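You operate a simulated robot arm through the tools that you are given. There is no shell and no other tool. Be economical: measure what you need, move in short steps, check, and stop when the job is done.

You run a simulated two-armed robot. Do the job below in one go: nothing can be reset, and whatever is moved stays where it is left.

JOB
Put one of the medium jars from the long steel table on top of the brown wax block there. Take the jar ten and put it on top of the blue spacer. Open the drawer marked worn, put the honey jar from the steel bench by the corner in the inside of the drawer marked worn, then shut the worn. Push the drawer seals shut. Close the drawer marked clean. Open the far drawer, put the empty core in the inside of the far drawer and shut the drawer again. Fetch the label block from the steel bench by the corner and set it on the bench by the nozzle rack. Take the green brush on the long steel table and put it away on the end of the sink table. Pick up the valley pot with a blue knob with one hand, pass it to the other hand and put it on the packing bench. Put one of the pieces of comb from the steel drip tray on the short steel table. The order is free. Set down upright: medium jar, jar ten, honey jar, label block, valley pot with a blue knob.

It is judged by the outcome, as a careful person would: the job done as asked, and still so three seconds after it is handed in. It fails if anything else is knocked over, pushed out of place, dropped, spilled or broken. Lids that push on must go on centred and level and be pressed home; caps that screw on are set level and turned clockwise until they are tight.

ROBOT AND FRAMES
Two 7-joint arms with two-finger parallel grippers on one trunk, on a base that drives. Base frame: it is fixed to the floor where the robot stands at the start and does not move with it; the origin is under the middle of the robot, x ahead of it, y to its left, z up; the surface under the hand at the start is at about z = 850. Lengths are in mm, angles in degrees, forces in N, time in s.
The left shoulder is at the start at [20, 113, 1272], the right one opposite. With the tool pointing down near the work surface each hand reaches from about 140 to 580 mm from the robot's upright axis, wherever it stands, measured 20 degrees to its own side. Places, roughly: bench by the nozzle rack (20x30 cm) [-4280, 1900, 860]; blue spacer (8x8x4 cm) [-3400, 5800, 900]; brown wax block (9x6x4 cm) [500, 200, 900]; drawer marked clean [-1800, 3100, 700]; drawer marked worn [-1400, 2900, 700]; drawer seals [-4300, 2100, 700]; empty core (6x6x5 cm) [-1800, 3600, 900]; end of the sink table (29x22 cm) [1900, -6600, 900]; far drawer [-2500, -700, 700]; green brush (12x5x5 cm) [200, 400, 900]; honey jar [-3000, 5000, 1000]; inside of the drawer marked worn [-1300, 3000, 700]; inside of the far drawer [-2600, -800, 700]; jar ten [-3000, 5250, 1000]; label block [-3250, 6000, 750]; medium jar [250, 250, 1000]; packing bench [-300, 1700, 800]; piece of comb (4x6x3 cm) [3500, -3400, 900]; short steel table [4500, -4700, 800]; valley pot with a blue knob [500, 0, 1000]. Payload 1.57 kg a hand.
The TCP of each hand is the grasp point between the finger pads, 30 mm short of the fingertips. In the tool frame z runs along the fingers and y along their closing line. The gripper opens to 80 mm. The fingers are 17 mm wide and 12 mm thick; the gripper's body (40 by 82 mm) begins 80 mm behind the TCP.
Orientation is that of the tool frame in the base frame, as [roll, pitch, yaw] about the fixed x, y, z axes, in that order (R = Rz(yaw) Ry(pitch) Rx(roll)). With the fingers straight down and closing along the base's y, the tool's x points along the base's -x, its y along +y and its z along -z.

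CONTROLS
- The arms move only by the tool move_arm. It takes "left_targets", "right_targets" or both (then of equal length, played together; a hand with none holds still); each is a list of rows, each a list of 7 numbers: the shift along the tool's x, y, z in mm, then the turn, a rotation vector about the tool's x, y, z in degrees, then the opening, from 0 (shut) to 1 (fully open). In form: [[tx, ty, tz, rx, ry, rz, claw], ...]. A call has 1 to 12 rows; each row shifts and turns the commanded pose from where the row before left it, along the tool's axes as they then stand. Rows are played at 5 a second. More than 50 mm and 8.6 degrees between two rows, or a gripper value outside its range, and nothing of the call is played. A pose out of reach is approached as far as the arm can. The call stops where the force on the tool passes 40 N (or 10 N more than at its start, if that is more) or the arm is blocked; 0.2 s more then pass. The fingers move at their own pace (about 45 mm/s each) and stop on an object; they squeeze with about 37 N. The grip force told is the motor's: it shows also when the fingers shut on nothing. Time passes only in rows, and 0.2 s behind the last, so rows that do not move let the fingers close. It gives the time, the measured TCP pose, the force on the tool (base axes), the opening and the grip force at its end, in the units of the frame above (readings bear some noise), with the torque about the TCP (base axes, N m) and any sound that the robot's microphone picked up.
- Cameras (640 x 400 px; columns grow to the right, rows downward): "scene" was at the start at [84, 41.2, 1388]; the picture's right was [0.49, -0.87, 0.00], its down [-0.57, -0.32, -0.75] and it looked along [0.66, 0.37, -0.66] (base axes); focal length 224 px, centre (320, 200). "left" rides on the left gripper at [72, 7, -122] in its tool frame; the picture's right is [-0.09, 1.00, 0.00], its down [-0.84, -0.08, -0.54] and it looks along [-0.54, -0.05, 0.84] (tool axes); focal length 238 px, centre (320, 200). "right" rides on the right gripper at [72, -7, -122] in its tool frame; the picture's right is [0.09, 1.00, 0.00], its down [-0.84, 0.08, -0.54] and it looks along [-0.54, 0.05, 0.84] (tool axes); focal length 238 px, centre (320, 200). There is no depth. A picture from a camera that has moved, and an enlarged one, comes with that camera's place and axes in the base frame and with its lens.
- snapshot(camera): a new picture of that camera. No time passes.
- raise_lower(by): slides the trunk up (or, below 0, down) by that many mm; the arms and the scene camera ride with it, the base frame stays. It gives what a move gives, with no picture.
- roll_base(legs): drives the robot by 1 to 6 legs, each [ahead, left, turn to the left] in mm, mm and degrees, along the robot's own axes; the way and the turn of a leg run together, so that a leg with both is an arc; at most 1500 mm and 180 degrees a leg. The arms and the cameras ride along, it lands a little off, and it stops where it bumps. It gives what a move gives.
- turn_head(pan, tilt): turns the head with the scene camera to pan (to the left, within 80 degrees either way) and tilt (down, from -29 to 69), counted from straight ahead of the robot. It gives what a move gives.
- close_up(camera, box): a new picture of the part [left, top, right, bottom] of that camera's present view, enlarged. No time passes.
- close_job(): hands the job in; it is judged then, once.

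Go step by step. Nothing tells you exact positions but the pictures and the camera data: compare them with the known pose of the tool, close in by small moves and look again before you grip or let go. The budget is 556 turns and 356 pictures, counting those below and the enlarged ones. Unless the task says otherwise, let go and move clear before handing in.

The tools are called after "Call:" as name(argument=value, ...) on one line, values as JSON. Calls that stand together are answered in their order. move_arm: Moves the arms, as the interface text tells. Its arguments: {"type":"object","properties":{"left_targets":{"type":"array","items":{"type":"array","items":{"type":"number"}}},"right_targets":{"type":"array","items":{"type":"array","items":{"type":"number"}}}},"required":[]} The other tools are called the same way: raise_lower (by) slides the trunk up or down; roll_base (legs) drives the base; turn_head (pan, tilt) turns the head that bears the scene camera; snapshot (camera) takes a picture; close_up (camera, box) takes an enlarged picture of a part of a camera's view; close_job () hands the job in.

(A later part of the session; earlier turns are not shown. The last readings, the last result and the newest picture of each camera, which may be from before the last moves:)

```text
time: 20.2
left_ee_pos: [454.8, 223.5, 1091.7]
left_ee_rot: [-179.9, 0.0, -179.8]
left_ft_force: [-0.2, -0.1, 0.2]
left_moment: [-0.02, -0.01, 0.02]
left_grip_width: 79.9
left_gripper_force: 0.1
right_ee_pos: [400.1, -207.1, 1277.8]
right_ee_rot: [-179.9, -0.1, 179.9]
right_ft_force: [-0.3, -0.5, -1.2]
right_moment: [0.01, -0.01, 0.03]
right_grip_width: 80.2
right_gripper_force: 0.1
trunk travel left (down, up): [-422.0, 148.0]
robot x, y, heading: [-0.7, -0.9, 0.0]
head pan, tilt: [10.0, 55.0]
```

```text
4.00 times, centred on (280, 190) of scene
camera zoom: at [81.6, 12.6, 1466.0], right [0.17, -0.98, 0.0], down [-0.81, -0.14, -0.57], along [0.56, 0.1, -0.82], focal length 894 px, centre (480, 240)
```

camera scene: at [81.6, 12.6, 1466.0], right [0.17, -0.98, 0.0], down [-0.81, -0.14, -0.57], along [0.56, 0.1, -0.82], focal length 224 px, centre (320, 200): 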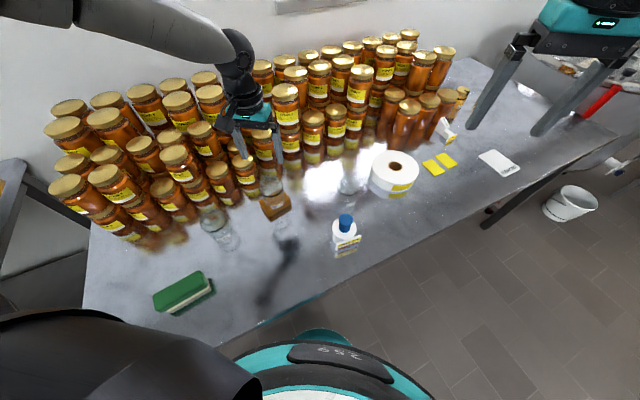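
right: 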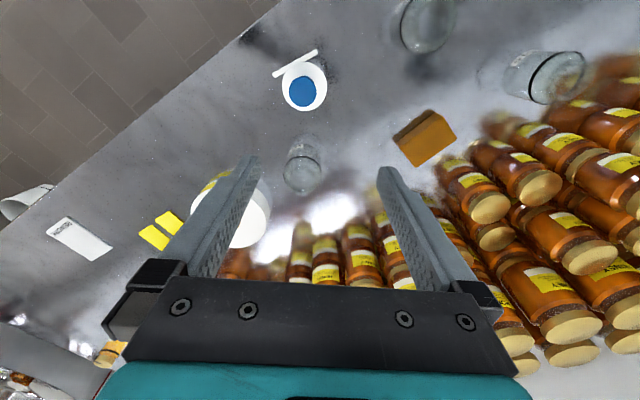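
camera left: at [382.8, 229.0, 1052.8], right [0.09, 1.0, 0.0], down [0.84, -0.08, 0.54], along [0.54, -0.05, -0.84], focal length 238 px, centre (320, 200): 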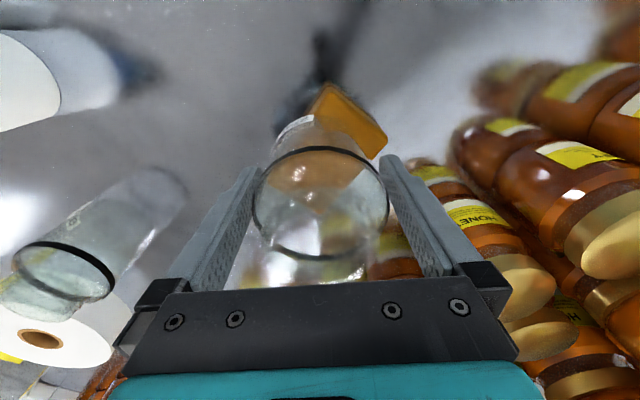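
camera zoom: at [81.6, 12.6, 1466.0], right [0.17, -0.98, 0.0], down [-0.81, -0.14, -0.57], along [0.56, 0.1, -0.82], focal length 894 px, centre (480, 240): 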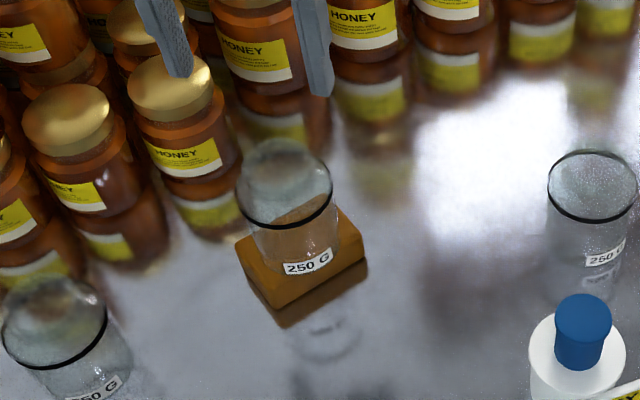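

The jar stands well. Now I look at the pot with the right hand's camera, and bring the left hand toward the brush.

Call:
move_arm(right_targets=[[15, 37, 30, 0, 0, 0, 1], [15, 37, 30, 0, 0, 0, 1], [15, 37, 30, 0, 0, 0, 1], [5, 37, 30, 0, 0, 0, 1], [0, 37, 30, 0, 0, 0, 1]], left_targets=[[30, 10, 0, 0, 0, 0, 1], [45, 0, 0, 0, 0, 0, 1], [45, 20, 0, 0, 0, 0, 1], [45, 40, 0, 0, 0, 0, 1], [45, 40, 0, 0, 0, 0, 1]])

Call:
snapshot(camera="right")

Call:
snapshot(camera="left")

Call:
close_up(camera="scene", box=[300, 180, 400, 270])

```text
refused: row 4 steps farther than a row can; nothing moved
```

```text
320 pictures are left
camera right: at [328.7, -213.8, 1401.2], right [-0.09, 1.0, 0.0], down [0.84, 0.08, 0.54], along [0.54, 0.05, -0.84], focal length 238 px, centre (320, 200)
```

right: 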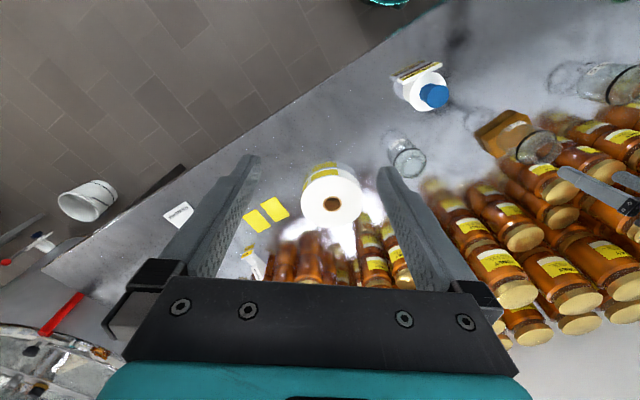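

```text
319 pictures are left
camera left: at [382.9, 229.1, 1212.7], right [0.09, 1.0, 0.0], down [0.84, -0.08, 0.54], along [0.54, -0.05, -0.84], focal length 238 px, centre (320, 200)
```

left: 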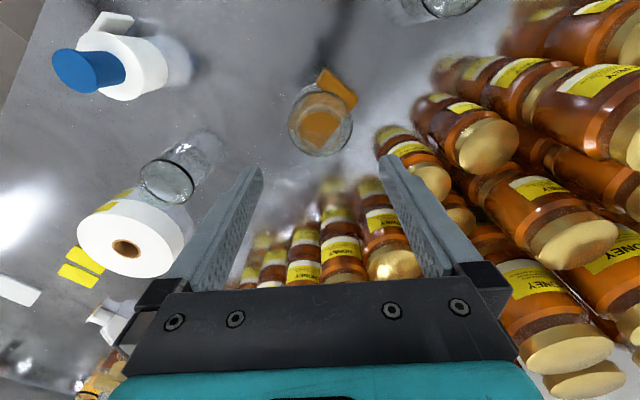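

```text
4.44 times, centred on (350, 225) of scene
camera zoom: at [81.6, 12.6, 1466.0], right [0.17, -0.98, 0.0], down [-0.81, -0.14, -0.57], along [0.56, 0.1, -0.82], focal length 993 px, centre (187, 89)
```

zoom: 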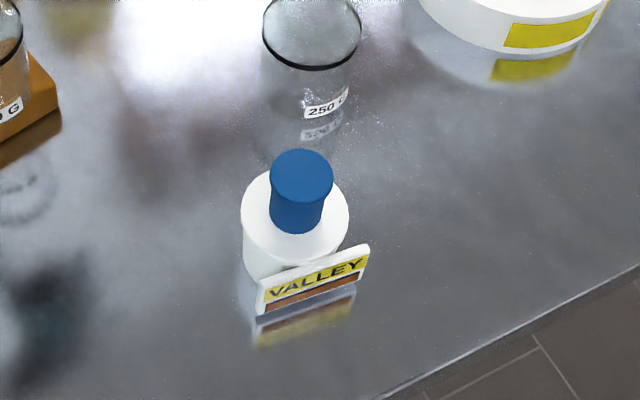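

The pot has a stem-like knob and a nameplate facing the robot. I move the right hand over it with legal steps.

Call:
move_arm(right_targets=[[10, 37, 28, 0, 0, 0, 1], [10, 37, 28, 0, 0, 0, 1], [10, 37, 28, 0, 0, 0, 1], [10, 37, 28, 0, 0, 0, 1], [0, 37, 28, 0, 0, 0, 1]], left_targets=[[30, 20, 0, 0, 0, 0, 1], [40, 20, 0, 0, 0, 0, 1], [40, 20, 0, 0, 0, 0, 1], [30, 35, 0, 0, 0, 0, 1], [20, 40, 0, 0, 0, 0, 1]])

Call:
snapshot(camera="right")

```text
time: 21.4
left_ee_pos: [293.6, 360.6, 1090.2]
left_ee_rot: [-179.9, 0.0, -180.0]
left_ft_force: [-0.3, 0.3, -0.1]
left_moment: [-0.03, -0.02, -0.03]
left_grip_width: 80.0
left_gripper_force: 0.1
right_ee_pos: [358.7, -21.1, 1138.2]
right_ee_rot: [-179.9, -0.1, -179.9]
right_ft_force: [1.3, -1.1, 0.0]
right_moment: [0.0, 0.0, 0.04]
right_grip_width: 80.0
right_gripper_force: 0.0
trunk travel left (down, up): [-422.0, 148.0]
robot x, y, heading: [1.4, -0.0, 0.0]
head pan, tilt: [10.0, 55.0]
```

```text
317 pictures are left
camera right: at [287.0, -27.3, 1261.8], right [-0.09, 1.0, 0.0], down [0.84, 0.08, 0.54], along [0.54, 0.05, -0.84], focal length 238 px, centre (320, 200)
```

right: 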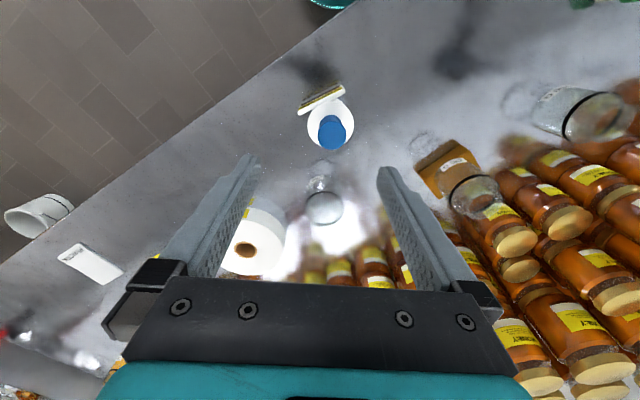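

Knob top is about [378,-3,961], body top 907. I align the right hand above the knob and lift the left hand.

Call:
move_arm(right_targets=[[-19, 17, 30, 0, 0, 0, 1], [0, 0, 40, 0, 0, 0, 1], [0, 0, 20, 0, 0, 0, 1], [0, 0, 0, 0, 0, 0, 1]], left_targets=[[10, 10, -45, 0, 0, 0, 1], [10, 10, -45, 0, 0, 0, 1], [10, 10, -45, 0, 0, 0, 1], [0, 0, 0, 0, 0, 0, 1]])

Call:
snapshot(camera="right")

Call:
close_up(camera="scene", box=[280, 150, 420, 270])

```text
time: 22.4
left_ee_pos: [265.3, 388.5, 1225.5]
left_ee_rot: [180.0, 0.1, -180.0]
left_ft_force: [0.1, -0.8, -0.2]
left_moment: [0.0, -0.01, 0.0]
left_grip_width: 80.1
left_gripper_force: 0.1
right_ee_pos: [378.6, -5.0, 1049.1]
right_ee_rot: [-180.0, -0.1, 180.0]
right_ft_force: [0.0, -0.4, 0.1]
right_moment: [0.02, 0.03, 0.0]
right_grip_width: 80.0
right_gripper_force: 0.0
trunk travel left (down, up): [-422.0, 148.0]
robot x, y, heading: [-1.3, 1.5, 0.0]
head pan, tilt: [10.0, 55.0]
```

```text
316 pictures are left
camera right: at [306.9, -12.9, 1170.5], right [-0.09, 1.0, 0.0], down [0.84, 0.08, 0.54], along [0.54, 0.05, -0.84], focal length 238 px, centre (320, 200)
```

right: 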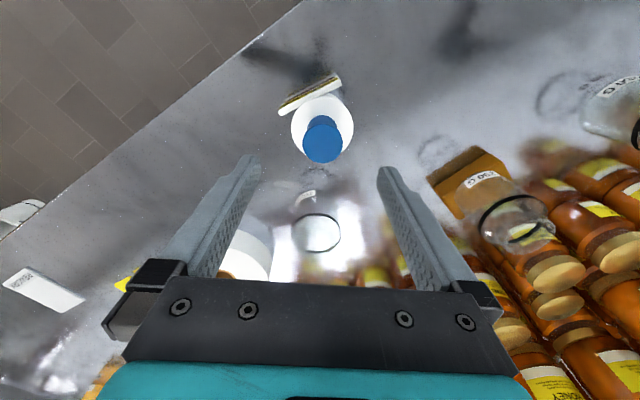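

```text
3.33 times, centred on (350, 210) of scene
camera zoom: at [82.0, 12.3, 1466.0], right [0.17, -0.98, 0.0], down [-0.81, -0.14, -0.57], along [0.56, 0.1, -0.82], focal length 745 px, centre (220, 167)
```

zoom: 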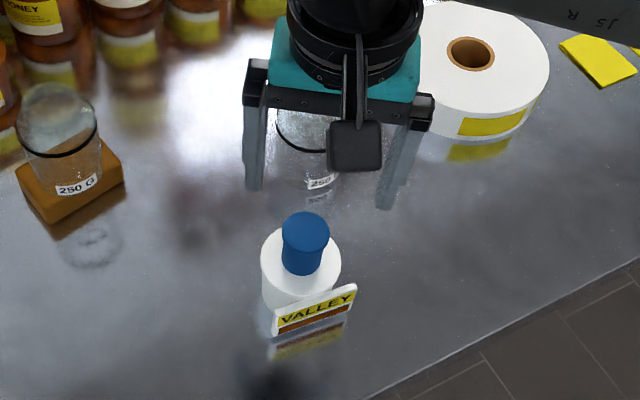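

Call:
move_arm(right_targets=[[-2, 2, 0, 0, 0, 0, 1]])

Call:
raise_lower(by=-60)

Call:
snapshot(camera="right")

Call:
close_up(camera="scene", box=[280, 150, 420, 270])

```text
time: 22.8
left_ee_pos: [265.0, 389.1, 1225.2]
left_ee_rot: [180.0, 0.0, -179.8]
left_ft_force: [0.4, 0.5, -0.2]
left_moment: [0.01, -0.01, 0.0]
left_grip_width: 80.0
left_gripper_force: 0.1
right_ee_pos: [380.3, -3.2, 1048.7]
right_ee_rot: [-179.9, -0.2, 179.9]
right_ft_force: [0.1, 0.1, 0.2]
right_moment: [0.02, 0.02, -0.02]
right_grip_width: 80.4
right_gripper_force: 0.1
trunk travel left (down, up): [-422.0, 148.0]
robot x, y, heading: [0.2, 2.5, 0.1]
head pan, tilt: [10.0, 55.0]
```

```text
time: 23.8
left_ee_pos: [264.2, 387.7, 1165.0]
left_ee_rot: [180.0, 0.1, 180.0]
left_ft_force: [-0.1, -0.7, 0.9]
left_moment: [0.02, -0.01, -0.02]
left_grip_width: 80.2
left_gripper_force: 0.0
right_ee_pos: [379.3, -3.0, 989.1]
right_ee_rot: [-179.9, -0.1, -180.0]
right_ft_force: [0.1, 0.1, 0.4]
right_moment: [0.0, 0.01, -0.04]
right_grip_width: 79.9
right_gripper_force: 0.2
trunk travel left (down, up): [-362.0, 208.0]
robot x, y, heading: [-1.2, 1.0, 0.0]
head pan, tilt: [10.0, 55.0]
```

```text
314 pictures are left
camera right: at [308.6, -10.4, 1111.3], right [-0.09, 1.0, 0.0], down [0.84, 0.08, 0.54], along [0.54, 0.05, -0.84], focal length 238 px, centre (320, 200)
```

right: 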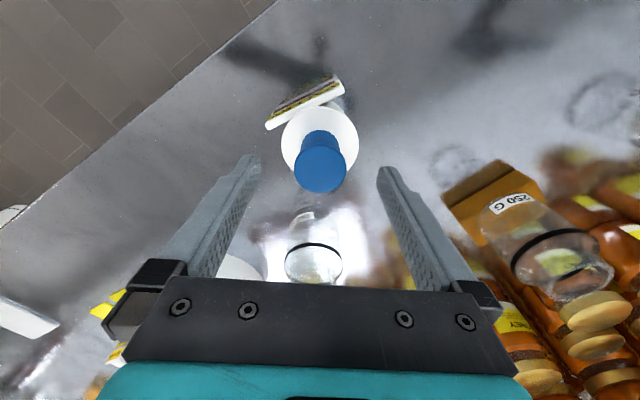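

```text
3.33 times, centred on (350, 210) of scene
camera zoom: at [81.4, 12.5, 1406.1], right [0.17, -0.98, 0.0], down [-0.81, -0.14, -0.57], along [0.56, 0.1, -0.82], focal length 745 px, centre (220, 167)
```

zoom: 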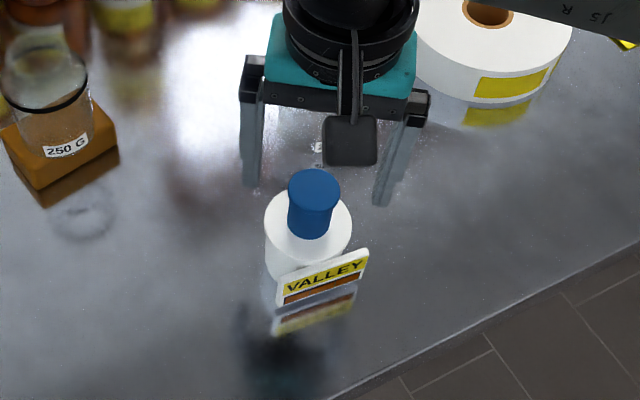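

Call:
raise_lower(by=-38)

Call:
move_arm(right_targets=[[0, 0, 0, 0, 0, 0, 0.3], [0, 0, 0, 0, 0, 0, 0.3], [0, 0, 0, 0, 0, 0, 0.3], [0, 0, 0, 0, 0, 0, 0.3]])

Call:
snapshot(camera="right")

```text
time: 24.7
left_ee_pos: [263.7, 388.3, 1127.7]
left_ee_rot: [-180.0, 0.0, -179.9]
left_ft_force: [0.2, -0.4, -0.3]
left_moment: [-0.01, -0.03, 0.01]
left_grip_width: 80.1
left_gripper_force: 0.1
right_ee_pos: [380.9, -4.1, 951.3]
right_ee_rot: [-179.9, -0.2, 180.0]
right_ft_force: [-0.1, -0.7, -0.2]
right_moment: [0.0, -0.03, -0.01]
right_grip_width: 80.2
right_gripper_force: 0.0
trunk travel left (down, up): [-324.0, 246.0]
robot x, y, heading: [1.6, -1.7, -0.2]
head pan, tilt: [10.0, 55.0]
```

```text
time: 25.7
left_ee_pos: [263.6, 389.7, 1127.4]
left_ee_rot: [-180.0, 0.0, -179.8]
left_ft_force: [-0.1, -0.2, 0.2]
left_moment: [0.0, 0.02, 0.02]
left_grip_width: 79.8
left_gripper_force: 0.1
right_ee_pos: [379.6, -4.2, 952.1]
right_ee_rot: [-179.9, -0.1, 180.0]
right_ft_force: [-0.5, -0.3, 0.2]
right_moment: [-0.02, -0.02, -0.03]
right_grip_width: 37.6
right_gripper_force: 26.7
trunk travel left (down, up): [-324.0, 246.0]
robot x, y, heading: [1.6, 3.3, -0.1]
head pan, tilt: [10.0, 55.0]
```

```text
312 pictures are left
camera right: at [308.7, -10.2, 1073.2], right [-0.09, 1.0, 0.0], down [0.84, 0.08, 0.54], along [0.54, 0.05, -0.84], focal length 238 px, centre (320, 200)
```

right: 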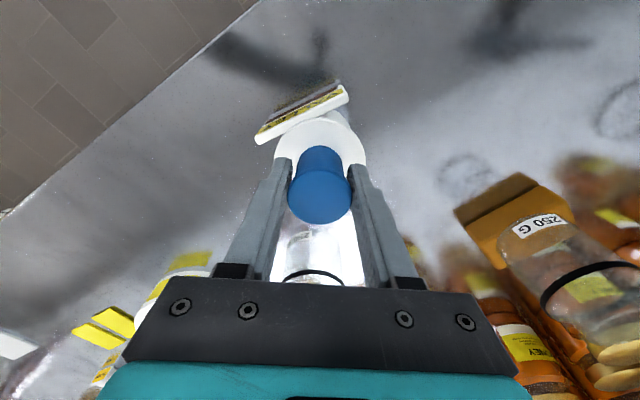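

Knob gripped. Tighten and lift.

Call:
move_arm(right_targets=[[0, 0, 0, 0, 0, 0, 0.1], [0, 0, 0, 0, 0, 0, 0.1]])

Call:
raise_lower(by=140)

Call:
snapshot(camera="scene")

```text
time: 26.3
left_ee_pos: [264.1, 389.6, 1127.4]
left_ee_rot: [179.9, 0.1, 180.0]
left_ft_force: [0.1, -1.0, 0.6]
left_moment: [0.0, 0.01, 0.01]
left_grip_width: 80.0
left_gripper_force: 0.0
right_ee_pos: [380.7, -2.3, 952.0]
right_ee_rot: [-180.0, -0.1, 179.9]
right_ft_force: [0.3, 1.5, 0.0]
right_moment: [-0.01, -0.03, 0.03]
right_grip_width: 37.1
right_gripper_force: 37.0
trunk travel left (down, up): [-324.0, 246.0]
robot x, y, heading: [-1.1, 1.2, -0.1]
head pan, tilt: [10.0, 55.0]
```

```text
time: 27.9
left_ee_pos: [264.5, 388.5, 1267.5]
left_ee_rot: [-180.0, 0.0, -179.9]
left_ft_force: [-0.9, -0.4, 0.2]
left_moment: [0.0, 0.04, 0.02]
left_grip_width: 79.8
left_gripper_force: 0.1
right_ee_pos: [380.2, -3.3, 1091.0]
right_ee_rot: [-179.9, 0.0, -180.0]
right_ft_force: [0.3, 0.8, -3.1]
right_moment: [-0.04, 0.0, -0.01]
right_grip_width: 37.0
right_gripper_force: 36.9
trunk travel left (down, up): [-464.0, 106.0]
robot x, y, heading: [-1.4, -0.6, 0.2]
head pan, tilt: [10.0, 55.0]
```

```text
311 pictures are left
camera scene: at [81.8, 12.7, 1507.9], right [0.17, -0.98, 0.0], down [-0.81, -0.14, -0.57], along [0.56, 0.1, -0.82], focal length 224 px, centre (320, 200)
```

scene: 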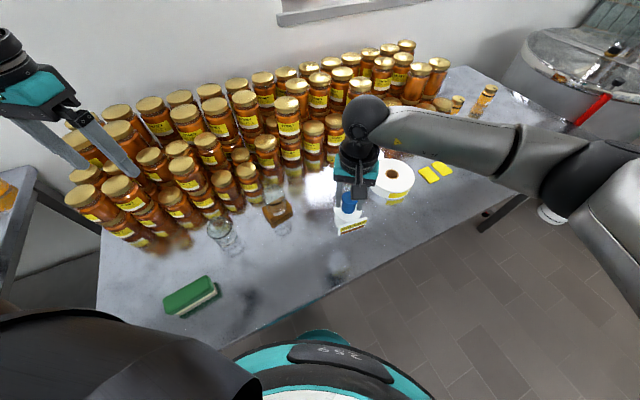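

Pot lifted. I turn the left hand to point to the right (fingers horizontal), first the yaw, then the pitch.

Call:
move_arm(left_targets=[[0, 0, 0, 0, 0, -8.2, 1], [0, 0, 0, 0, 0, -8.2, 1], [0, 0, 0, 0, 0, -8.2, 1], [0, 0, 0, 0, 0, -8.2, 1], [0, 0, 0, 0, 0, -8.2, 1], [0, 0, 0, 0, 0, -8.2, 1], [0, 0, 0, 0, 0, -8.2, 1], [0, 0, 0, 0, 0, -8.2, 1], [0, 0, 0, 0, 0, -8.2, 1], [0, 0, 0, 0, 0, -8.2, 1], [0, 0, 0, 0, 0, -8.0, 1]])

Call:
move_arm(left_targets=[[0, 0, 0, 0, 8.2, 0, 1], [0, 0, 0, 0, 8.2, 0, 1], [0, 0, 0, 0, 8.2, 0, 1], [0, 0, 0, 0, 8.2, 0, 1], [0, 0, 0, 0, 8.2, 0, 1], [0, 0, 0, 0, 8.2, 0, 1], [0, 0, 0, 0, 8.2, 0, 1], [0, 0, 0, 0, 8.2, 0, 1], [0, 0, 0, 0, 8.2, 0, 1], [0, 0, 0, 0, 8.2, 0, 1], [0, 0, 0, 0, 8.0, 0, 1]])

```text
time: 30.3
left_ee_pos: [262.8, 389.3, 1267.0]
left_ee_rot: [179.9, 0.0, -89.8]
left_ft_force: [-0.3, -0.1, 0.9]
left_moment: [0.03, 0.0, -0.03]
left_grip_width: 79.9
left_gripper_force: 0.1
right_ee_pos: [379.1, -3.3, 1091.2]
right_ee_rot: [180.0, -0.1, -179.9]
right_ft_force: [0.6, -0.7, -1.7]
right_moment: [0.0, 0.0, -0.01]
right_grip_width: 37.2
right_gripper_force: 37.3
trunk travel left (down, up): [-464.0, 106.0]
robot x, y, heading: [-0.9, -0.9, -0.1]
head pan, tilt: [10.0, 55.0]
```

```text
time: 32.9
left_ee_pos: [199.5, 391.3, 1220.6]
left_ee_rot: [120.3, -70.3, -29.3]
left_ft_force: [0.2, 0.3, 0.2]
left_moment: [-0.01, -0.01, 0.02]
left_grip_width: 79.9
left_gripper_force: 0.0
left hand out of reach, approached as far as the arm can: row 10, 11
right_ee_pos: [380.3, -3.6, 1090.8]
right_ee_rot: [-180.0, -0.2, -180.0]
right_ft_force: [0.1, -0.6, -2.9]
right_moment: [0.02, 0.01, 0.01]
right_grip_width: 37.1
right_gripper_force: 37.2
trunk travel left (down, up): [-464.0, 106.0]
robot x, y, heading: [0.2, -1.2, 0.1]
head pan, tilt: [10.0, 55.0]
stopped in row 11 (left hand): the arm was blocked; the commanded pose is now the measured one
```

Nearly there: the hand points right, 10° down and rolled 17°. I move it forward/lower where it has more room and correct the tilt.

Call:
move_arm(left_targets=[[-1, -23, 35, 0, 0, 0, 1], [-1, -23, 35, 0, 0, 0, 1], [-1, -23, 35, 0, 0, 0, 1], [-1, -23, 35, 0, 0, 0, 1], [0, -23, 35, 0, 0, 5, 1], [0, -23, 35, 0, 0, 6, 1], [0, 0, 0, 0, 4, 6, 1], [0, 0, 0, 0, 6, 0, 1], [0, 0, 0, 0, 0, 0, 1]])

Call:
snapshot(camera="scene")

```text
time: 34.9
left_ee_pos: [205.8, 203.3, 1246.1]
left_ee_rot: [-7.4, -89.9, 97.1]
left_ft_force: [0.4, -0.3, 0.3]
left_moment: [0.0, 0.04, 0.04]
left_grip_width: 80.0
left_gripper_force: 0.0
left hand out of reach, approached as far as the arm can: row 2, 3, 4, 5, 6, 7, 8
right_ee_pos: [379.1, -3.6, 1089.9]
right_ee_rot: [-180.0, 0.0, -180.0]
right_ft_force: [-0.1, 0.6, -1.5]
right_moment: [0.0, -0.03, 0.0]
right_grip_width: 37.0
right_gripper_force: 36.9
trunk travel left (down, up): [-464.0, 106.0]
robot x, y, heading: [-0.8, 0.2, -0.2]
head pan, tilt: [10.0, 55.0]
```

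```text
310 pictures are left
camera scene: at [82.1, 12.7, 1508.0], right [0.17, -0.98, 0.0], down [-0.81, -0.14, -0.57], along [0.56, 0.1, -0.82], focal length 224 px, centre (320, 200)
```

scene: 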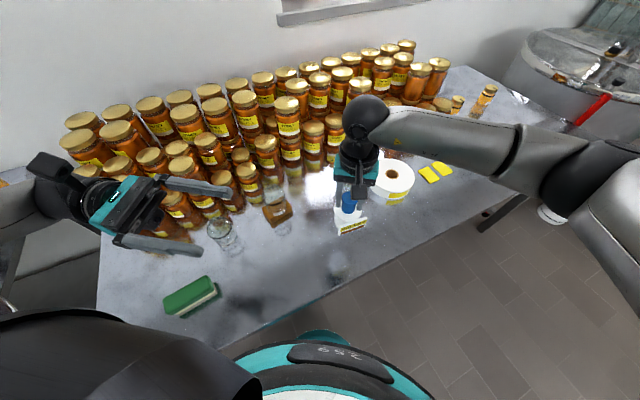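

Orientation is now exactly right. I test how far forward and lower the left hand can go.

Call:
move_arm(left_targets=[[0, -30, 0, 0, 0, 0, 1], [0, -30, 0, 0, 0, 0, 1], [0, -30, 0, 0, 0, 0, 1]])

Call:
move_arm(left_targets=[[-30, 0, 0, 0, 0, 0, 1], [-30, 0, 0, 0, 0, 0, 1], [-30, 0, 0, 0, 0, 0, 1]])

Call:
move_arm(left_targets=[[0, 0, 30, 0, 0, 0, 1], [0, 0, 30, 0, 0, 0, 1]])

```text
time: 35.7
left_ee_pos: [237.9, 217.9, 1283.6]
left_ee_rot: [50.5, -89.9, 39.4]
left_ft_force: [-0.5, -0.4, 0.2]
left_moment: [-0.03, -0.01, -0.01]
left_grip_width: 80.1
left_gripper_force: 0.1
left hand out of reach, approached as far as the arm can: row 1, 2, 3
right_ee_pos: [379.9, -4.3, 1091.9]
right_ee_rot: [180.0, -0.2, -180.0]
right_ft_force: [-0.6, -0.1, -2.6]
right_moment: [-0.03, 0.0, 0.01]
right_grip_width: 37.4
right_gripper_force: 36.8
trunk travel left (down, up): [-464.0, 106.0]
robot x, y, heading: [2.3, 0.3, 0.1]
head pan, tilt: [10.0, 55.0]
```

```text
time: 36.5
left_ee_pos: [195.8, 226.0, 1230.6]
left_ee_rot: [-11.2, -89.8, 100.9]
left_ft_force: [0.2, 0.2, -0.2]
left_moment: [-0.04, -0.03, -0.04]
left_grip_width: 80.1
left_gripper_force: 0.0
left hand out of reach, approached as far as the arm can: row 1, 2, 3
right_ee_pos: [380.4, -3.2, 1091.5]
right_ee_rot: [-179.9, -0.1, 179.9]
right_ft_force: [0.0, 0.6, -2.9]
right_moment: [0.01, 0.01, 0.03]
right_grip_width: 37.5
right_gripper_force: 37.1
trunk travel left (down, up): [-464.0, 106.0]
robot x, y, heading: [0.6, 2.2, -0.1]
head pan, tilt: [10.0, 55.0]
```

```text
time: 37.1
left_ee_pos: [187.7, 168.0, 1241.0]
left_ee_rot: [14.8, -89.9, 75.0]
left_ft_force: [-0.3, 0.3, -0.1]
left_moment: [0.03, 0.0, 0.03]
left_grip_width: 79.9
left_gripper_force: 0.2
left hand out of reach, approached as far as the arm can: row 1, 2
right_ee_pos: [381.2, -3.8, 1090.5]
right_ee_rot: [179.9, 0.0, -179.9]
right_ft_force: [0.0, 0.1, -2.9]
right_moment: [0.02, 0.04, 0.0]
right_grip_width: 37.1
right_gripper_force: 37.4
trunk travel left (down, up): [-464.0, 106.0]
robot x, y, heading: [-4.3, 0.6, -0.0]
head pan, tilt: [10.0, 55.0]
```

This direction lies on the arm's limit. I'll instead approach at 45° from the left with the wrist camera outward; first bring the left hand back to vertical and yaw it the other way.

Call:
move_arm(left_targets=[[0, 0, -30, 0, -8.2, 0, 1], [0, 0, -30, 0, -8.2, 0, 1], [0, 0, -30, 0, -8.2, 0, 1], [0, 0, -20, 0, -8.2, 0, 1], [0, 0, -10, 0, -8.2, 0, 1], [0, 0, 0, 0, -8.2, 0, 1], [0, 0, 0, 0, -8.2, 0, 1], [0, 0, 0, 0, -8.2, 0, 1], [0, 0, 0, 0, -8.2, 0, 1], [0, 0, 0, 0, -8.2, 0, 1], [0, 0, 0, 0, -8, 0, 1]])

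Call:
move_arm(left_targets=[[0, 0, 0, 0, 0, 8.2, 1], [0, 0, 0, 0, 0, 8.2, 1], [0, 0, 0, 0, 0, 8.2, 1], [0, 0, 0, 0, 0, 8.2, 1], [0, 0, 0, 0, 0, 8.2, 1], [0, 0, 0, 0, 0, 8.2, 1], [0, 0, 0, 0, 0, 8.2, 1], [0, 0, 0, 0, 0, 8.2, 1], [0, 0, 0, 0, 0, 8.2, 1], [0, 0, 0, 0, 0, 8.2, 1], [0, 0, 0, 0, 0, 8, 1]])

```text
time: 39.5
left_ee_pos: [204.1, 295.1, 1271.6]
left_ee_rot: [179.8, -0.2, -90.2]
left_ft_force: [0.5, 0.3, 0.4]
left_moment: [0.0, 0.02, 0.04]
left_grip_width: 80.2
left_gripper_force: 0.1
left hand out of reach, approached as far as the arm can: row 10, 11
right_ee_pos: [380.6, -4.2, 1090.0]
right_ee_rot: [180.0, -0.1, 180.0]
right_ft_force: [0.3, -0.8, -2.8]
right_moment: [0.03, 0.02, -0.03]
right_grip_width: 37.0
right_gripper_force: 37.4
trunk travel left (down, up): [-464.0, 106.0]
robot x, y, heading: [-1.1, 2.7, -0.1]
head pan, tilt: [10.0, 55.0]
```

```text
time: 41.9
left_ee_pos: [203.0, 295.5, 1272.4]
left_ee_rot: [-179.7, 0.0, 179.5]
left_ft_force: [0.0, 0.2, 0.4]
left_moment: [0.02, 0.01, 0.01]
left_grip_width: 80.2
left_gripper_force: 0.0
right_ee_pos: [380.1, -3.5, 1092.1]
right_ee_rot: [179.9, -0.1, 180.0]
right_ft_force: [-0.2, 0.2, -3.5]
right_moment: [0.0, 0.01, 0.02]
right_grip_width: 37.3
right_gripper_force: 37.1
trunk travel left (down, up): [-464.0, 106.0]
robot x, y, heading: [-1.4, 0.3, 0.2]
head pan, tilt: [10.0, 55.0]
```

Call:
move_arm(left_targets=[[-30, 5, 30, 0, 0, 0, 1], [-30, 5, 30, 0, 0, 0, 1], [-30, 5, 30, 0, 0, 0, 1], [-30, 5, 20, 0, 0, 0, 1]])

Call:
move_arm(left_targets=[[0, 0, 0, 0, 0, 8.2, 1], [0, 0, 0, 0, 0, 8.2, 1], [0, 0, 0, 0, 0, 8.2, 1], [0, 0, 0, 0, 0, 8.2, 1], [0, 0, 0, 0, 0, 8.2, 1], [0, 0, 0, 0, 0, 8.2, 1], [0, 0, 0, 0, 0, 8.2, 1], [0, 0, 0, 0, 0, 8.2, 1], [0, 0, 0, 0, 0, 8.2, 1], [0, 0, 0, 0, 0, 8.2, 1], [0, 0, 0, 0, 0, 8, 1]])

Call:
move_arm(left_targets=[[0, 0, 0, 0, -8, 0, 1], [0, 0, 0, 0, -8, 0, 1], [0, 0, 0, 0, -8, 0, 1], [0, 0, 0, 0, -8, 0, 1], [0, 0, 0, 0, -8, 0, 1], [0, 0, 0, 0, -8, 0, 1]])

Call:
snapshot(camera="left")

Call:
snapshot(camera="scene")

```text
time: 42.9
left_ee_pos: [322.9, 315.3, 1160.5]
left_ee_rot: [-179.8, -0.1, 179.7]
left_ft_force: [-0.2, 0.8, 0.2]
left_moment: [-0.01, 0.01, 0.04]
left_grip_width: 79.9
left_gripper_force: 0.0
right_ee_pos: [380.4, -3.0, 1090.6]
right_ee_rot: [-180.0, -0.2, -179.9]
right_ft_force: [0.1, 0.0, -3.6]
right_moment: [0.02, 0.02, 0.0]
right_grip_width: 37.3
right_gripper_force: 37.0
trunk travel left (down, up): [-464.0, 106.0]
robot x, y, heading: [1.6, -1.1, 0.0]
head pan, tilt: [10.0, 55.0]
```

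```text
time: 45.3
left_ee_pos: [324.5, 312.3, 1162.5]
left_ee_rot: [-180.0, 0.3, 89.6]
left_ft_force: [0.1, -0.9, -0.1]
left_moment: [0.03, 0.0, 0.0]
left_grip_width: 80.1
left_gripper_force: 0.0
right_ee_pos: [379.4, -3.4, 1090.7]
right_ee_rot: [180.0, 0.0, -179.9]
right_ft_force: [0.6, 0.8, -2.3]
right_moment: [-0.02, -0.04, -0.05]
right_grip_width: 37.2
right_gripper_force: 36.6
trunk travel left (down, up): [-464.0, 106.0]
robot x, y, heading: [-5.0, 1.2, 0.2]
head pan, tilt: [10.0, 55.0]
```

```text
time: 46.7
left_ee_pos: [322.5, 314.6, 1161.2]
left_ee_rot: [179.9, 48.5, 89.7]
left_ft_force: [0.3, -0.2, -0.1]
left_moment: [0.02, 0.02, 0.0]
left_grip_width: 80.2
left_gripper_force: 0.0
right_ee_pos: [379.1, -3.2, 1091.3]
right_ee_rot: [-179.9, -0.1, -180.0]
right_ft_force: [-0.4, -0.4, -2.5]
right_moment: [-0.03, 0.0, -0.02]
right_grip_width: 37.0
right_gripper_force: 37.6
trunk travel left (down, up): [-464.0, 106.0]
robot x, y, heading: [2.6, -1.5, -0.2]
head pan, tilt: [10.0, 55.0]
```

```text
309 pictures are left
camera left: at [330.7, 452.5, 1187.9], right [1.0, -0.07, 0.07], down [-0.08, -0.15, 0.99], along [-0.05, -0.99, -0.15], focal length 238 px, centre (320, 200)
```

left: 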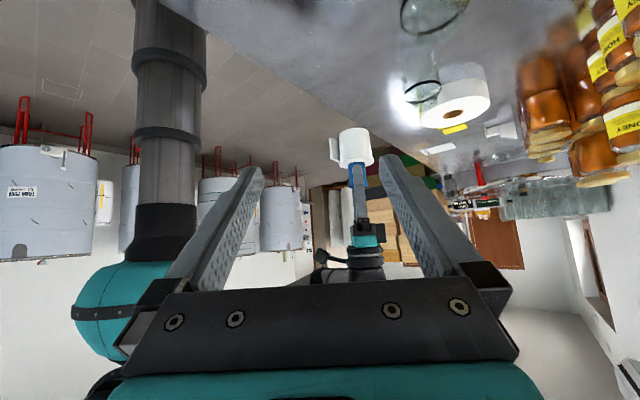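

```text
308 pictures are left
camera scene: at [81.7, 12.9, 1508.0], right [0.17, -0.98, 0.0], down [-0.81, -0.14, -0.57], along [0.56, 0.1, -0.82], focal length 224 px, centre (320, 200)
```

scene: 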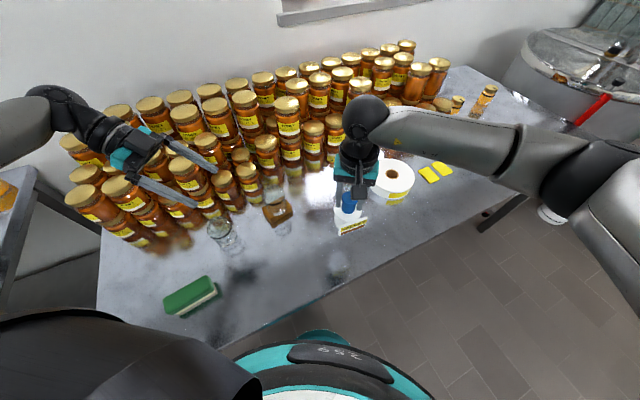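

The 45° pose works. I bring the right hand (with pot) left and the left hand to a standoff, then look.

Call:
move_arm(right_targets=[[10, 18, 0, 0, 0, 0, 0.1], [10, 18, 0, 0, 0, 0, 0.1], [10, 17, 0, 0, 0, 0, 0.1], [0, 0, 0, 0, 0, 0, 0.1], [0, 0, 0, 0, 0, 0, 0.1]], left_targets=[[-22.5, 5.5, 31, 0, 0, 0, 1], [-22.5, 5.5, 31, 0, 0, 0, 1], [-22.5, 5.5, 31, 0, 0, 0, 1], [-22.5, 5.5, 31, 0, 0, 0, 1], [-22.5, 5.5, 31, 0, 0, 0, 1]])

Call:
snapshot(camera="left")

Call:
snapshot(camera="scene")

```text
time: 47.9
left_ee_pos: [350.4, 121.9, 1142.9]
left_ee_rot: [-179.9, 48.2, 89.8]
left_ft_force: [-0.3, 0.1, -0.8]
left_moment: [-0.01, 0.02, -0.01]
left_grip_width: 80.0
left_gripper_force: 0.0
right_ee_pos: [350.4, 49.2, 1091.0]
right_ee_rot: [-180.0, -0.2, 180.0]
right_ft_force: [0.3, -1.1, -2.0]
right_moment: [0.01, 0.01, -0.01]
right_grip_width: 37.3
right_gripper_force: 37.2
trunk travel left (down, up): [-464.0, 106.0]
robot x, y, heading: [0.5, -1.0, -0.1]
head pan, tilt: [10.0, 55.0]
```

```text
307 pictures are left
camera left: at [357.6, 260.7, 1169.4], right [1.0, -0.07, 0.07], down [-0.08, -0.15, 0.99], along [-0.05, -0.99, -0.16], focal length 238 px, centre (320, 200)
```

left: 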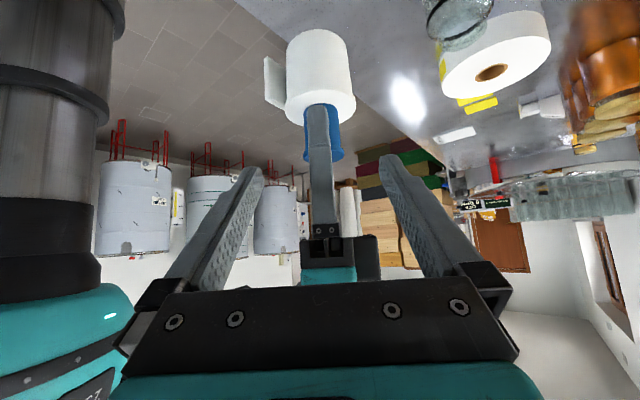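

```text
306 pictures are left
camera scene: at [81.9, 12.1, 1508.0], right [0.17, -0.98, 0.0], down [-0.81, -0.14, -0.57], along [0.56, 0.1, -0.82], focal length 224 px, centre (320, 200)
```

scene: 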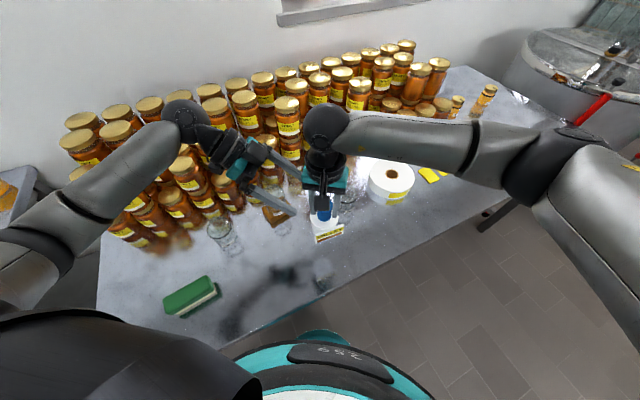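

Call:
move_arm(left_targets=[[0, 0, 25, 0, 0, 0, 1], [0, 0, 25, 0, 0, 0, 1], [0, 0, 20, 0, 0, 0, 1]])

Call:
snapshot(camera="left")

Call:
close_up(camera="scene", box=[230, 120, 390, 260])

```text
time: 48.7
left_ee_pos: [348.5, 70.1, 1095.9]
left_ee_rot: [-179.9, 48.2, 89.7]
left_ft_force: [0.1, -0.5, -0.7]
left_moment: [0.03, 0.0, -0.04]
left_grip_width: 80.0
left_gripper_force: 0.0
right_ee_pos: [348.5, 49.6, 1090.6]
right_ee_rot: [179.9, -0.2, 180.0]
right_ft_force: [0.1, -0.5, -3.0]
right_moment: [-0.02, 0.01, -0.02]
right_grip_width: 36.9
right_gripper_force: 36.7
trunk travel left (down, up): [-464.0, 106.0]
robot x, y, heading: [-1.4, 5.1, -0.1]
head pan, tilt: [10.0, 55.0]
```

```text
305 pictures are left
camera left: at [356.7, 208.0, 1122.8], right [1.0, -0.07, 0.07], down [-0.08, -0.15, 0.99], along [-0.05, -0.99, -0.16], focal length 238 px, centre (320, 200)
```

left: 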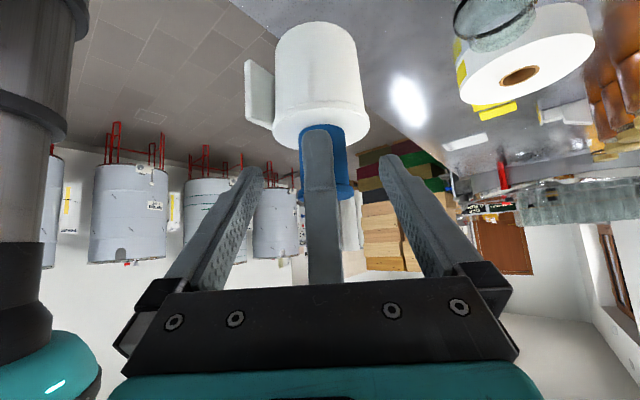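

```text
2.86 times, centred on (310, 190) of scene
camera zoom: at [81.7, 12.2, 1508.0], right [0.17, -0.98, 0.0], down [-0.81, -0.14, -0.57], along [0.56, 0.1, -0.82], focal length 639 px, centre (349, 229)
```

zoom: 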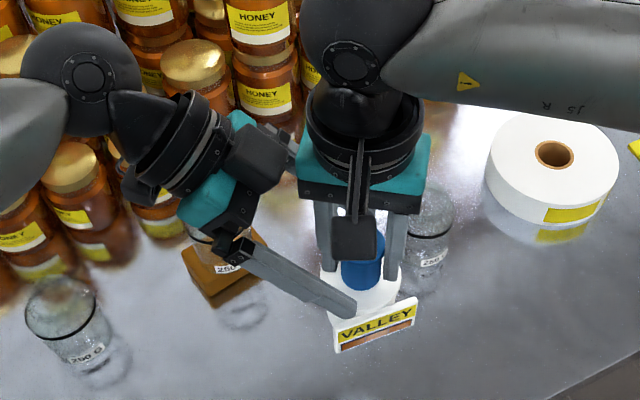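

Call:
move_arm(left_targets=[[0, 0, 14, 0, 0, 0, 1], [0, 0, 13, 0, 0, 0, 1]])

Call:
snapshot(camera="left")

```text
time: 49.3
left_ee_pos: [349.4, 50.0, 1078.4]
left_ee_rot: [-180.0, 48.2, 89.7]
left_ft_force: [-1.1, 2.1, 1.3]
left_moment: [-0.13, -0.03, 0.03]
left_grip_width: 80.0
left_gripper_force: 0.1
right_ee_pos: [349.8, 49.4, 1090.6]
right_ee_rot: [-179.9, -0.1, 180.0]
right_ft_force: [0.6, -2.6, -3.5]
right_moment: [0.13, 0.07, -0.04]
right_grip_width: 37.1
right_gripper_force: 37.1
trunk travel left (down, up): [-464.0, 106.0]
robot x, y, heading: [-1.0, 0.9, -0.1]
head pan, tilt: [10.0, 55.0]
```

```text
303 pictures are left
camera left: at [356.5, 188.7, 1104.2], right [1.0, -0.07, 0.07], down [-0.08, -0.15, 0.99], along [-0.05, -0.99, -0.16], focal length 238 px, centre (320, 200)
```

left: 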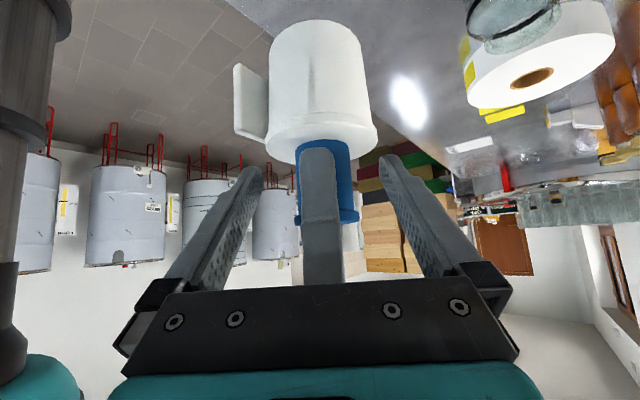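

Slight touch (~2 N); back off 3 mm, then close on the knob.

Call:
move_arm(left_targets=[[0, 0, -4, 0, 0, 0, 1], [0, 0, 0, 0, 0, 0, 1]])

Call:
move_arm(left_targets=[[0, 0, 0, 0, 0, 0, 0.6], [0, 0, 0, 0, 0, 0, 0.1], [0, 0, 0, 0, 0, 0, 0.1], [0, 0, 0, 0, 0, 0, 0.1], [0, 0, 0, 0, 0, 0, 0.1]])

Call:
snapshot(camera="left")

```text
time: 49.9
left_ee_pos: [348.4, 53.2, 1080.8]
left_ee_rot: [179.9, 48.3, 89.7]
left_ft_force: [-0.3, 0.1, 0.3]
left_moment: [0.02, 0.01, 0.01]
left_grip_width: 79.8
left_gripper_force: 0.1
right_ee_pos: [350.5, 49.2, 1091.1]
right_ee_rot: [179.9, -0.1, -179.9]
right_ft_force: [-0.3, 0.8, -3.4]
right_moment: [-0.01, 0.01, 0.02]
right_grip_width: 37.0
right_gripper_force: 36.8
trunk travel left (down, up): [-464.0, 106.0]
robot x, y, heading: [2.1, 5.0, 0.2]
head pan, tilt: [10.0, 55.0]
```

```text
time: 51.1
left_ee_pos: [349.5, 55.4, 1079.8]
left_ee_rot: [179.8, 48.3, 89.8]
left_ft_force: [15.2, -1.1, -3.4]
left_moment: [-0.01, 0.38, 0.14]
left_grip_width: 35.2
left_gripper_force: 34.1
right_ee_pos: [348.0, 50.2, 1090.7]
right_ee_rot: [179.9, -0.3, -179.9]
right_ft_force: [-15.5, 0.3, 4.8]
right_moment: [0.03, -0.21, -0.08]
right_grip_width: 37.0
right_gripper_force: 37.2
trunk travel left (down, up): [-464.0, 106.0]
robot x, y, heading: [-5.8, 1.0, -0.2]
head pan, tilt: [10.0, 55.0]
```

```text
302 pictures are left
camera left: at [357.1, 192.4, 1107.0], right [1.0, -0.06, 0.07], down [-0.08, -0.15, 0.98], along [-0.05, -0.99, -0.16], focal length 238 px, centre (320, 200)
```

left: 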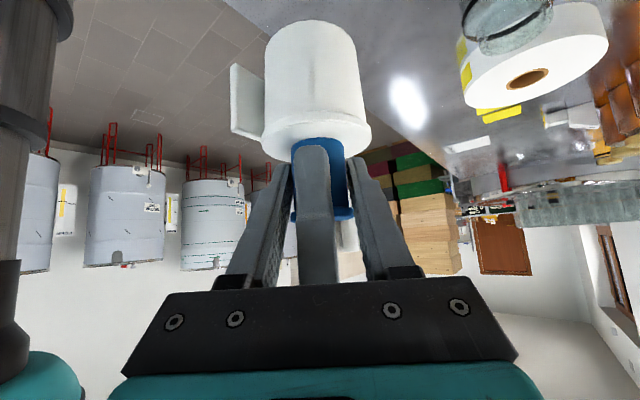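

Left holds the knob. I open the right a little and lift it straight up.

Call:
move_arm(right_targets=[[0, 0, 0, 0, 0, 0, 0.58], [0, 0, 0, 0, 0, 0, 0.58], [0, 0, 0, 0, 0, 0, 0.58]])

Call:
move_arm(right_targets=[[0, 0, -15, 0, 0, 0, 0.58], [0, 0, -25, 0, 0, 0, 0.58], [0, 0, -30, 0, 0, 0, 0.58], [0, 0, -40, 0, 0, 0, 0.58], [0, 0, -40, 0, 0, 0, 0.58]])

Call:
snapshot(camera="scene")

```text
time: 51.9
left_ee_pos: [349.4, 53.0, 1079.1]
left_ee_rot: [-179.9, 48.2, 89.8]
left_ft_force: [-2.7, 3.4, -0.5]
left_moment: [-0.31, -0.17, 0.11]
left_grip_width: 35.5
left_gripper_force: 37.2
right_ee_pos: [350.2, 49.1, 1090.2]
right_ee_rot: [-180.0, -0.2, 179.9]
right_ft_force: [2.0, -3.7, 1.2]
right_moment: [0.28, 0.14, -0.13]
right_grip_width: 43.3
right_gripper_force: 0.1
trunk travel left (down, up): [-464.0, 106.0]
robot x, y, heading: [0.3, -1.4, 0.1]
head pan, tilt: [10.0, 55.0]
```

```text
time: 53.1
left_ee_pos: [349.9, 54.1, 1080.9]
left_ee_rot: [180.0, 48.4, 89.6]
left_ft_force: [0.2, 0.1, 0.7]
left_moment: [0.01, 0.01, 0.02]
left_grip_width: 35.5
left_gripper_force: 36.5
right_ee_pos: [349.7, 50.6, 1241.7]
right_ee_rot: [180.0, -0.1, -180.0]
right_ft_force: [0.0, -0.6, 0.4]
right_moment: [0.02, 0.0, 0.0]
right_grip_width: 46.4
right_gripper_force: 0.0
trunk travel left (down, up): [-464.0, 106.0]
robot x, y, heading: [-2.7, -0.4, 0.2]
head pan, tilt: [10.0, 55.0]
```

```text
301 pictures are left
camera scene: at [81.3, 12.8, 1508.0], right [0.17, -0.98, 0.0], down [-0.81, -0.14, -0.57], along [0.56, 0.1, -0.82], focal length 224 px, centre (320, 200)
```

scene: 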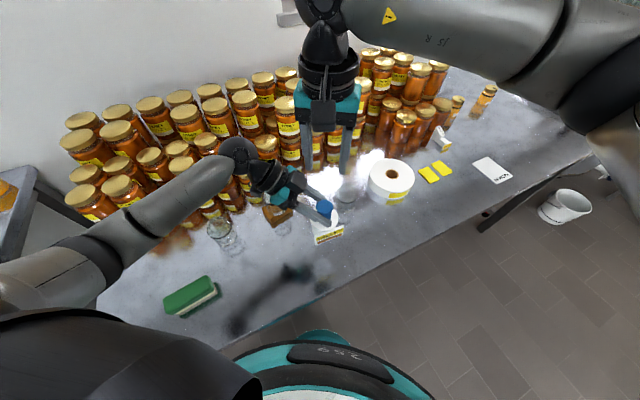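

Call:
close_up(camera="scene", box=[250, 150, 380, 260])

Call:
snapshot(camera="left")

```text
3.64 times, centred on (315, 205) of scene
camera zoom: at [81.3, 12.8, 1508.0], right [0.17, -0.98, 0.0], down [-0.81, -0.14, -0.57], along [0.56, 0.1, -0.82], focal length 813 px, centre (338, 182)
```

zoom: 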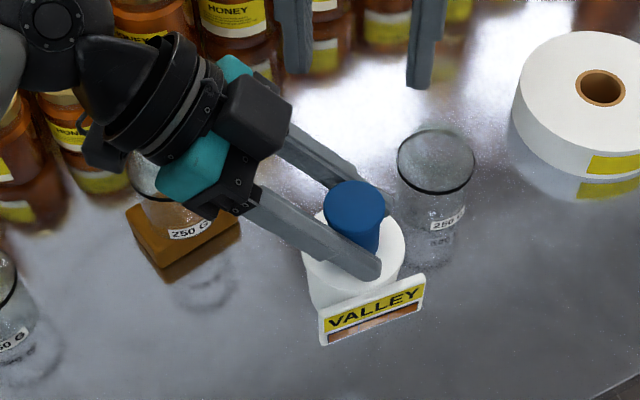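

```text
299 pictures are left
camera left: at [356.1, 191.7, 1106.7], right [1.0, -0.07, 0.07], down [-0.08, -0.15, 0.99], along [-0.06, -0.99, -0.16], focal length 238 px, centre (320, 200)
```

left: 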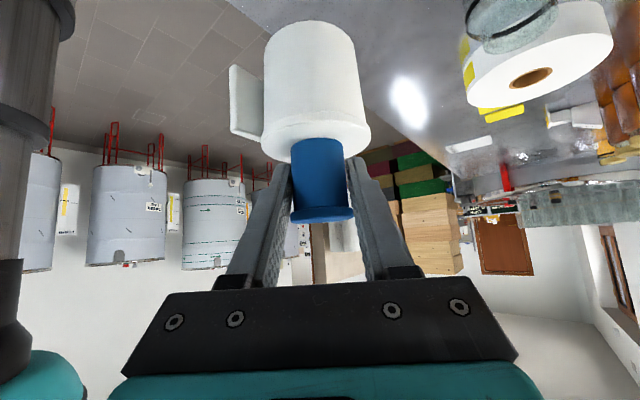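

The pass succeeded. Now I back off a bit and look left for the packing bench.

Call:
roll_base(legs=[[-250, 0, 0]])

Call:
turn_head(pan=75, tilt=25)

Call:
snapshot(camera="scene")

```text
time: 55.0
left_ee_pos: [99.6, 53.4, 1079.3]
left_ee_rot: [180.0, 48.2, 89.7]
left_ft_force: [-0.3, 0.6, 0.2]
left_moment: [-0.01, 0.01, -0.02]
left_grip_width: 35.1
left_gripper_force: 36.4
right_ee_pos: [101.3, 50.1, 1241.5]
right_ee_rot: [180.0, -0.1, -179.9]
right_ft_force: [-0.2, 0.2, 0.6]
right_moment: [-0.01, -0.02, 0.0]
right_grip_width: 46.5
right_gripper_force: 0.1
trunk travel left (down, up): [-464.0, 106.0]
robot x, y, heading: [-247.8, -1.5, -0.0]
head pan, tilt: [10.0, 55.0]
```

```text
time: 56.3
left_ee_pos: [101.2, 53.9, 1079.7]
left_ee_rot: [180.0, 48.3, 89.8]
left_ft_force: [0.4, 0.1, 0.4]
left_moment: [0.02, -0.01, 0.01]
left_grip_width: 34.7
left_gripper_force: 37.4
right_ee_pos: [102.7, 50.0, 1241.5]
right_ee_rot: [-180.0, -0.1, 180.0]
right_ft_force: [0.3, -0.2, 0.4]
right_moment: [0.01, -0.01, -0.02]
right_grip_width: 46.3
right_gripper_force: 0.1
trunk travel left (down, up): [-464.0, 106.0]
robot x, y, heading: [-249.5, 0.7, -0.0]
head pan, tilt: [75.0, 25.0]
```

```text
298 pictures are left
camera scene: at [-213.9, 89.1, 1552.0], right [0.97, -0.26, 0.0], down [-0.11, -0.41, -0.91], along [0.23, 0.88, -0.42], focal length 224 px, centre (320, 200)
```

scene: 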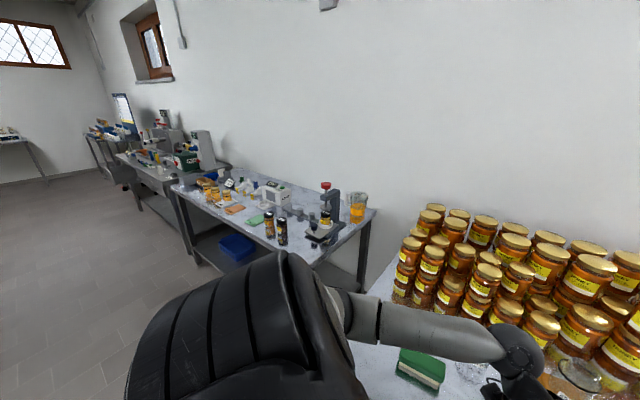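

The packing bench lies along the wall; to face it the heading should be ~37°. I drive there.

Call:
roll_base(legs=[[-645, 1330, 0], [0, 0, 37]])

Call:
turn_head(pan=0, tilt=40)

Call:
snapshot(camera="scene")

```text
time: 65.3
left_ee_pos: [-635.1, 1573.0, 1080.6]
left_ee_rot: [-180.0, 48.2, 125.7]
left_ft_force: [0.4, -0.3, 0.5]
left_moment: [0.03, -0.05, 0.01]
left_grip_width: 34.4
left_gripper_force: 37.1
right_ee_pos: [-631.2, 1571.6, 1240.3]
right_ee_rot: [179.9, -0.2, -144.0]
right_ft_force: [-0.3, 0.7, -0.1]
right_moment: [0.04, -0.02, -0.02]
right_grip_width: 46.5
right_gripper_force: 0.0
trunk travel left (down, up): [-464.0, 106.0]
robot x, y, heading: [-884.4, 1325.0, 36.1]
head pan, tilt: [75.0, 25.0]
```

```text
time: 66.8
left_ee_pos: [-636.1, 1573.8, 1080.4]
left_ee_rot: [180.0, 48.2, 125.9]
left_ft_force: [1.1, 0.4, 0.6]
left_moment: [0.05, -0.01, 0.0]
left_grip_width: 34.7
left_gripper_force: 37.3
right_ee_pos: [-632.3, 1571.9, 1241.9]
right_ee_rot: [-180.0, -0.1, -143.8]
right_ft_force: [-0.7, -0.8, 0.4]
right_moment: [0.0, 0.01, -0.02]
right_grip_width: 46.2
right_gripper_force: 0.1
trunk travel left (down, up): [-464.0, 106.0]
robot x, y, heading: [-885.2, 1325.6, 35.8]
head pan, tilt: [0.0, 40.0]
```

```text
297 pictures are left
camera scene: at [-808.4, 1380.6, 1528.7], right [0.59, -0.81, 0.0], down [-0.52, -0.38, -0.77], along [0.62, 0.45, -0.64], focal length 224 px, centre (320, 200)
```

scene: 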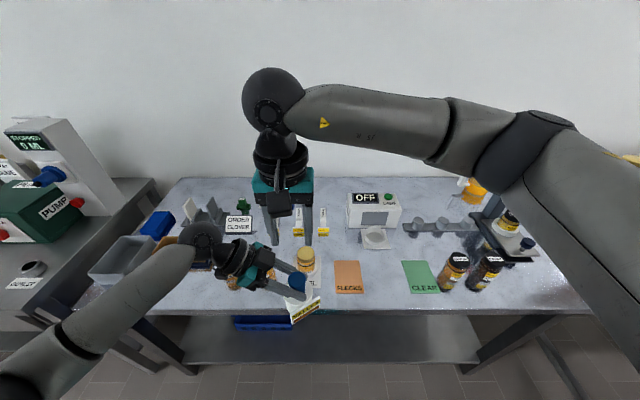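

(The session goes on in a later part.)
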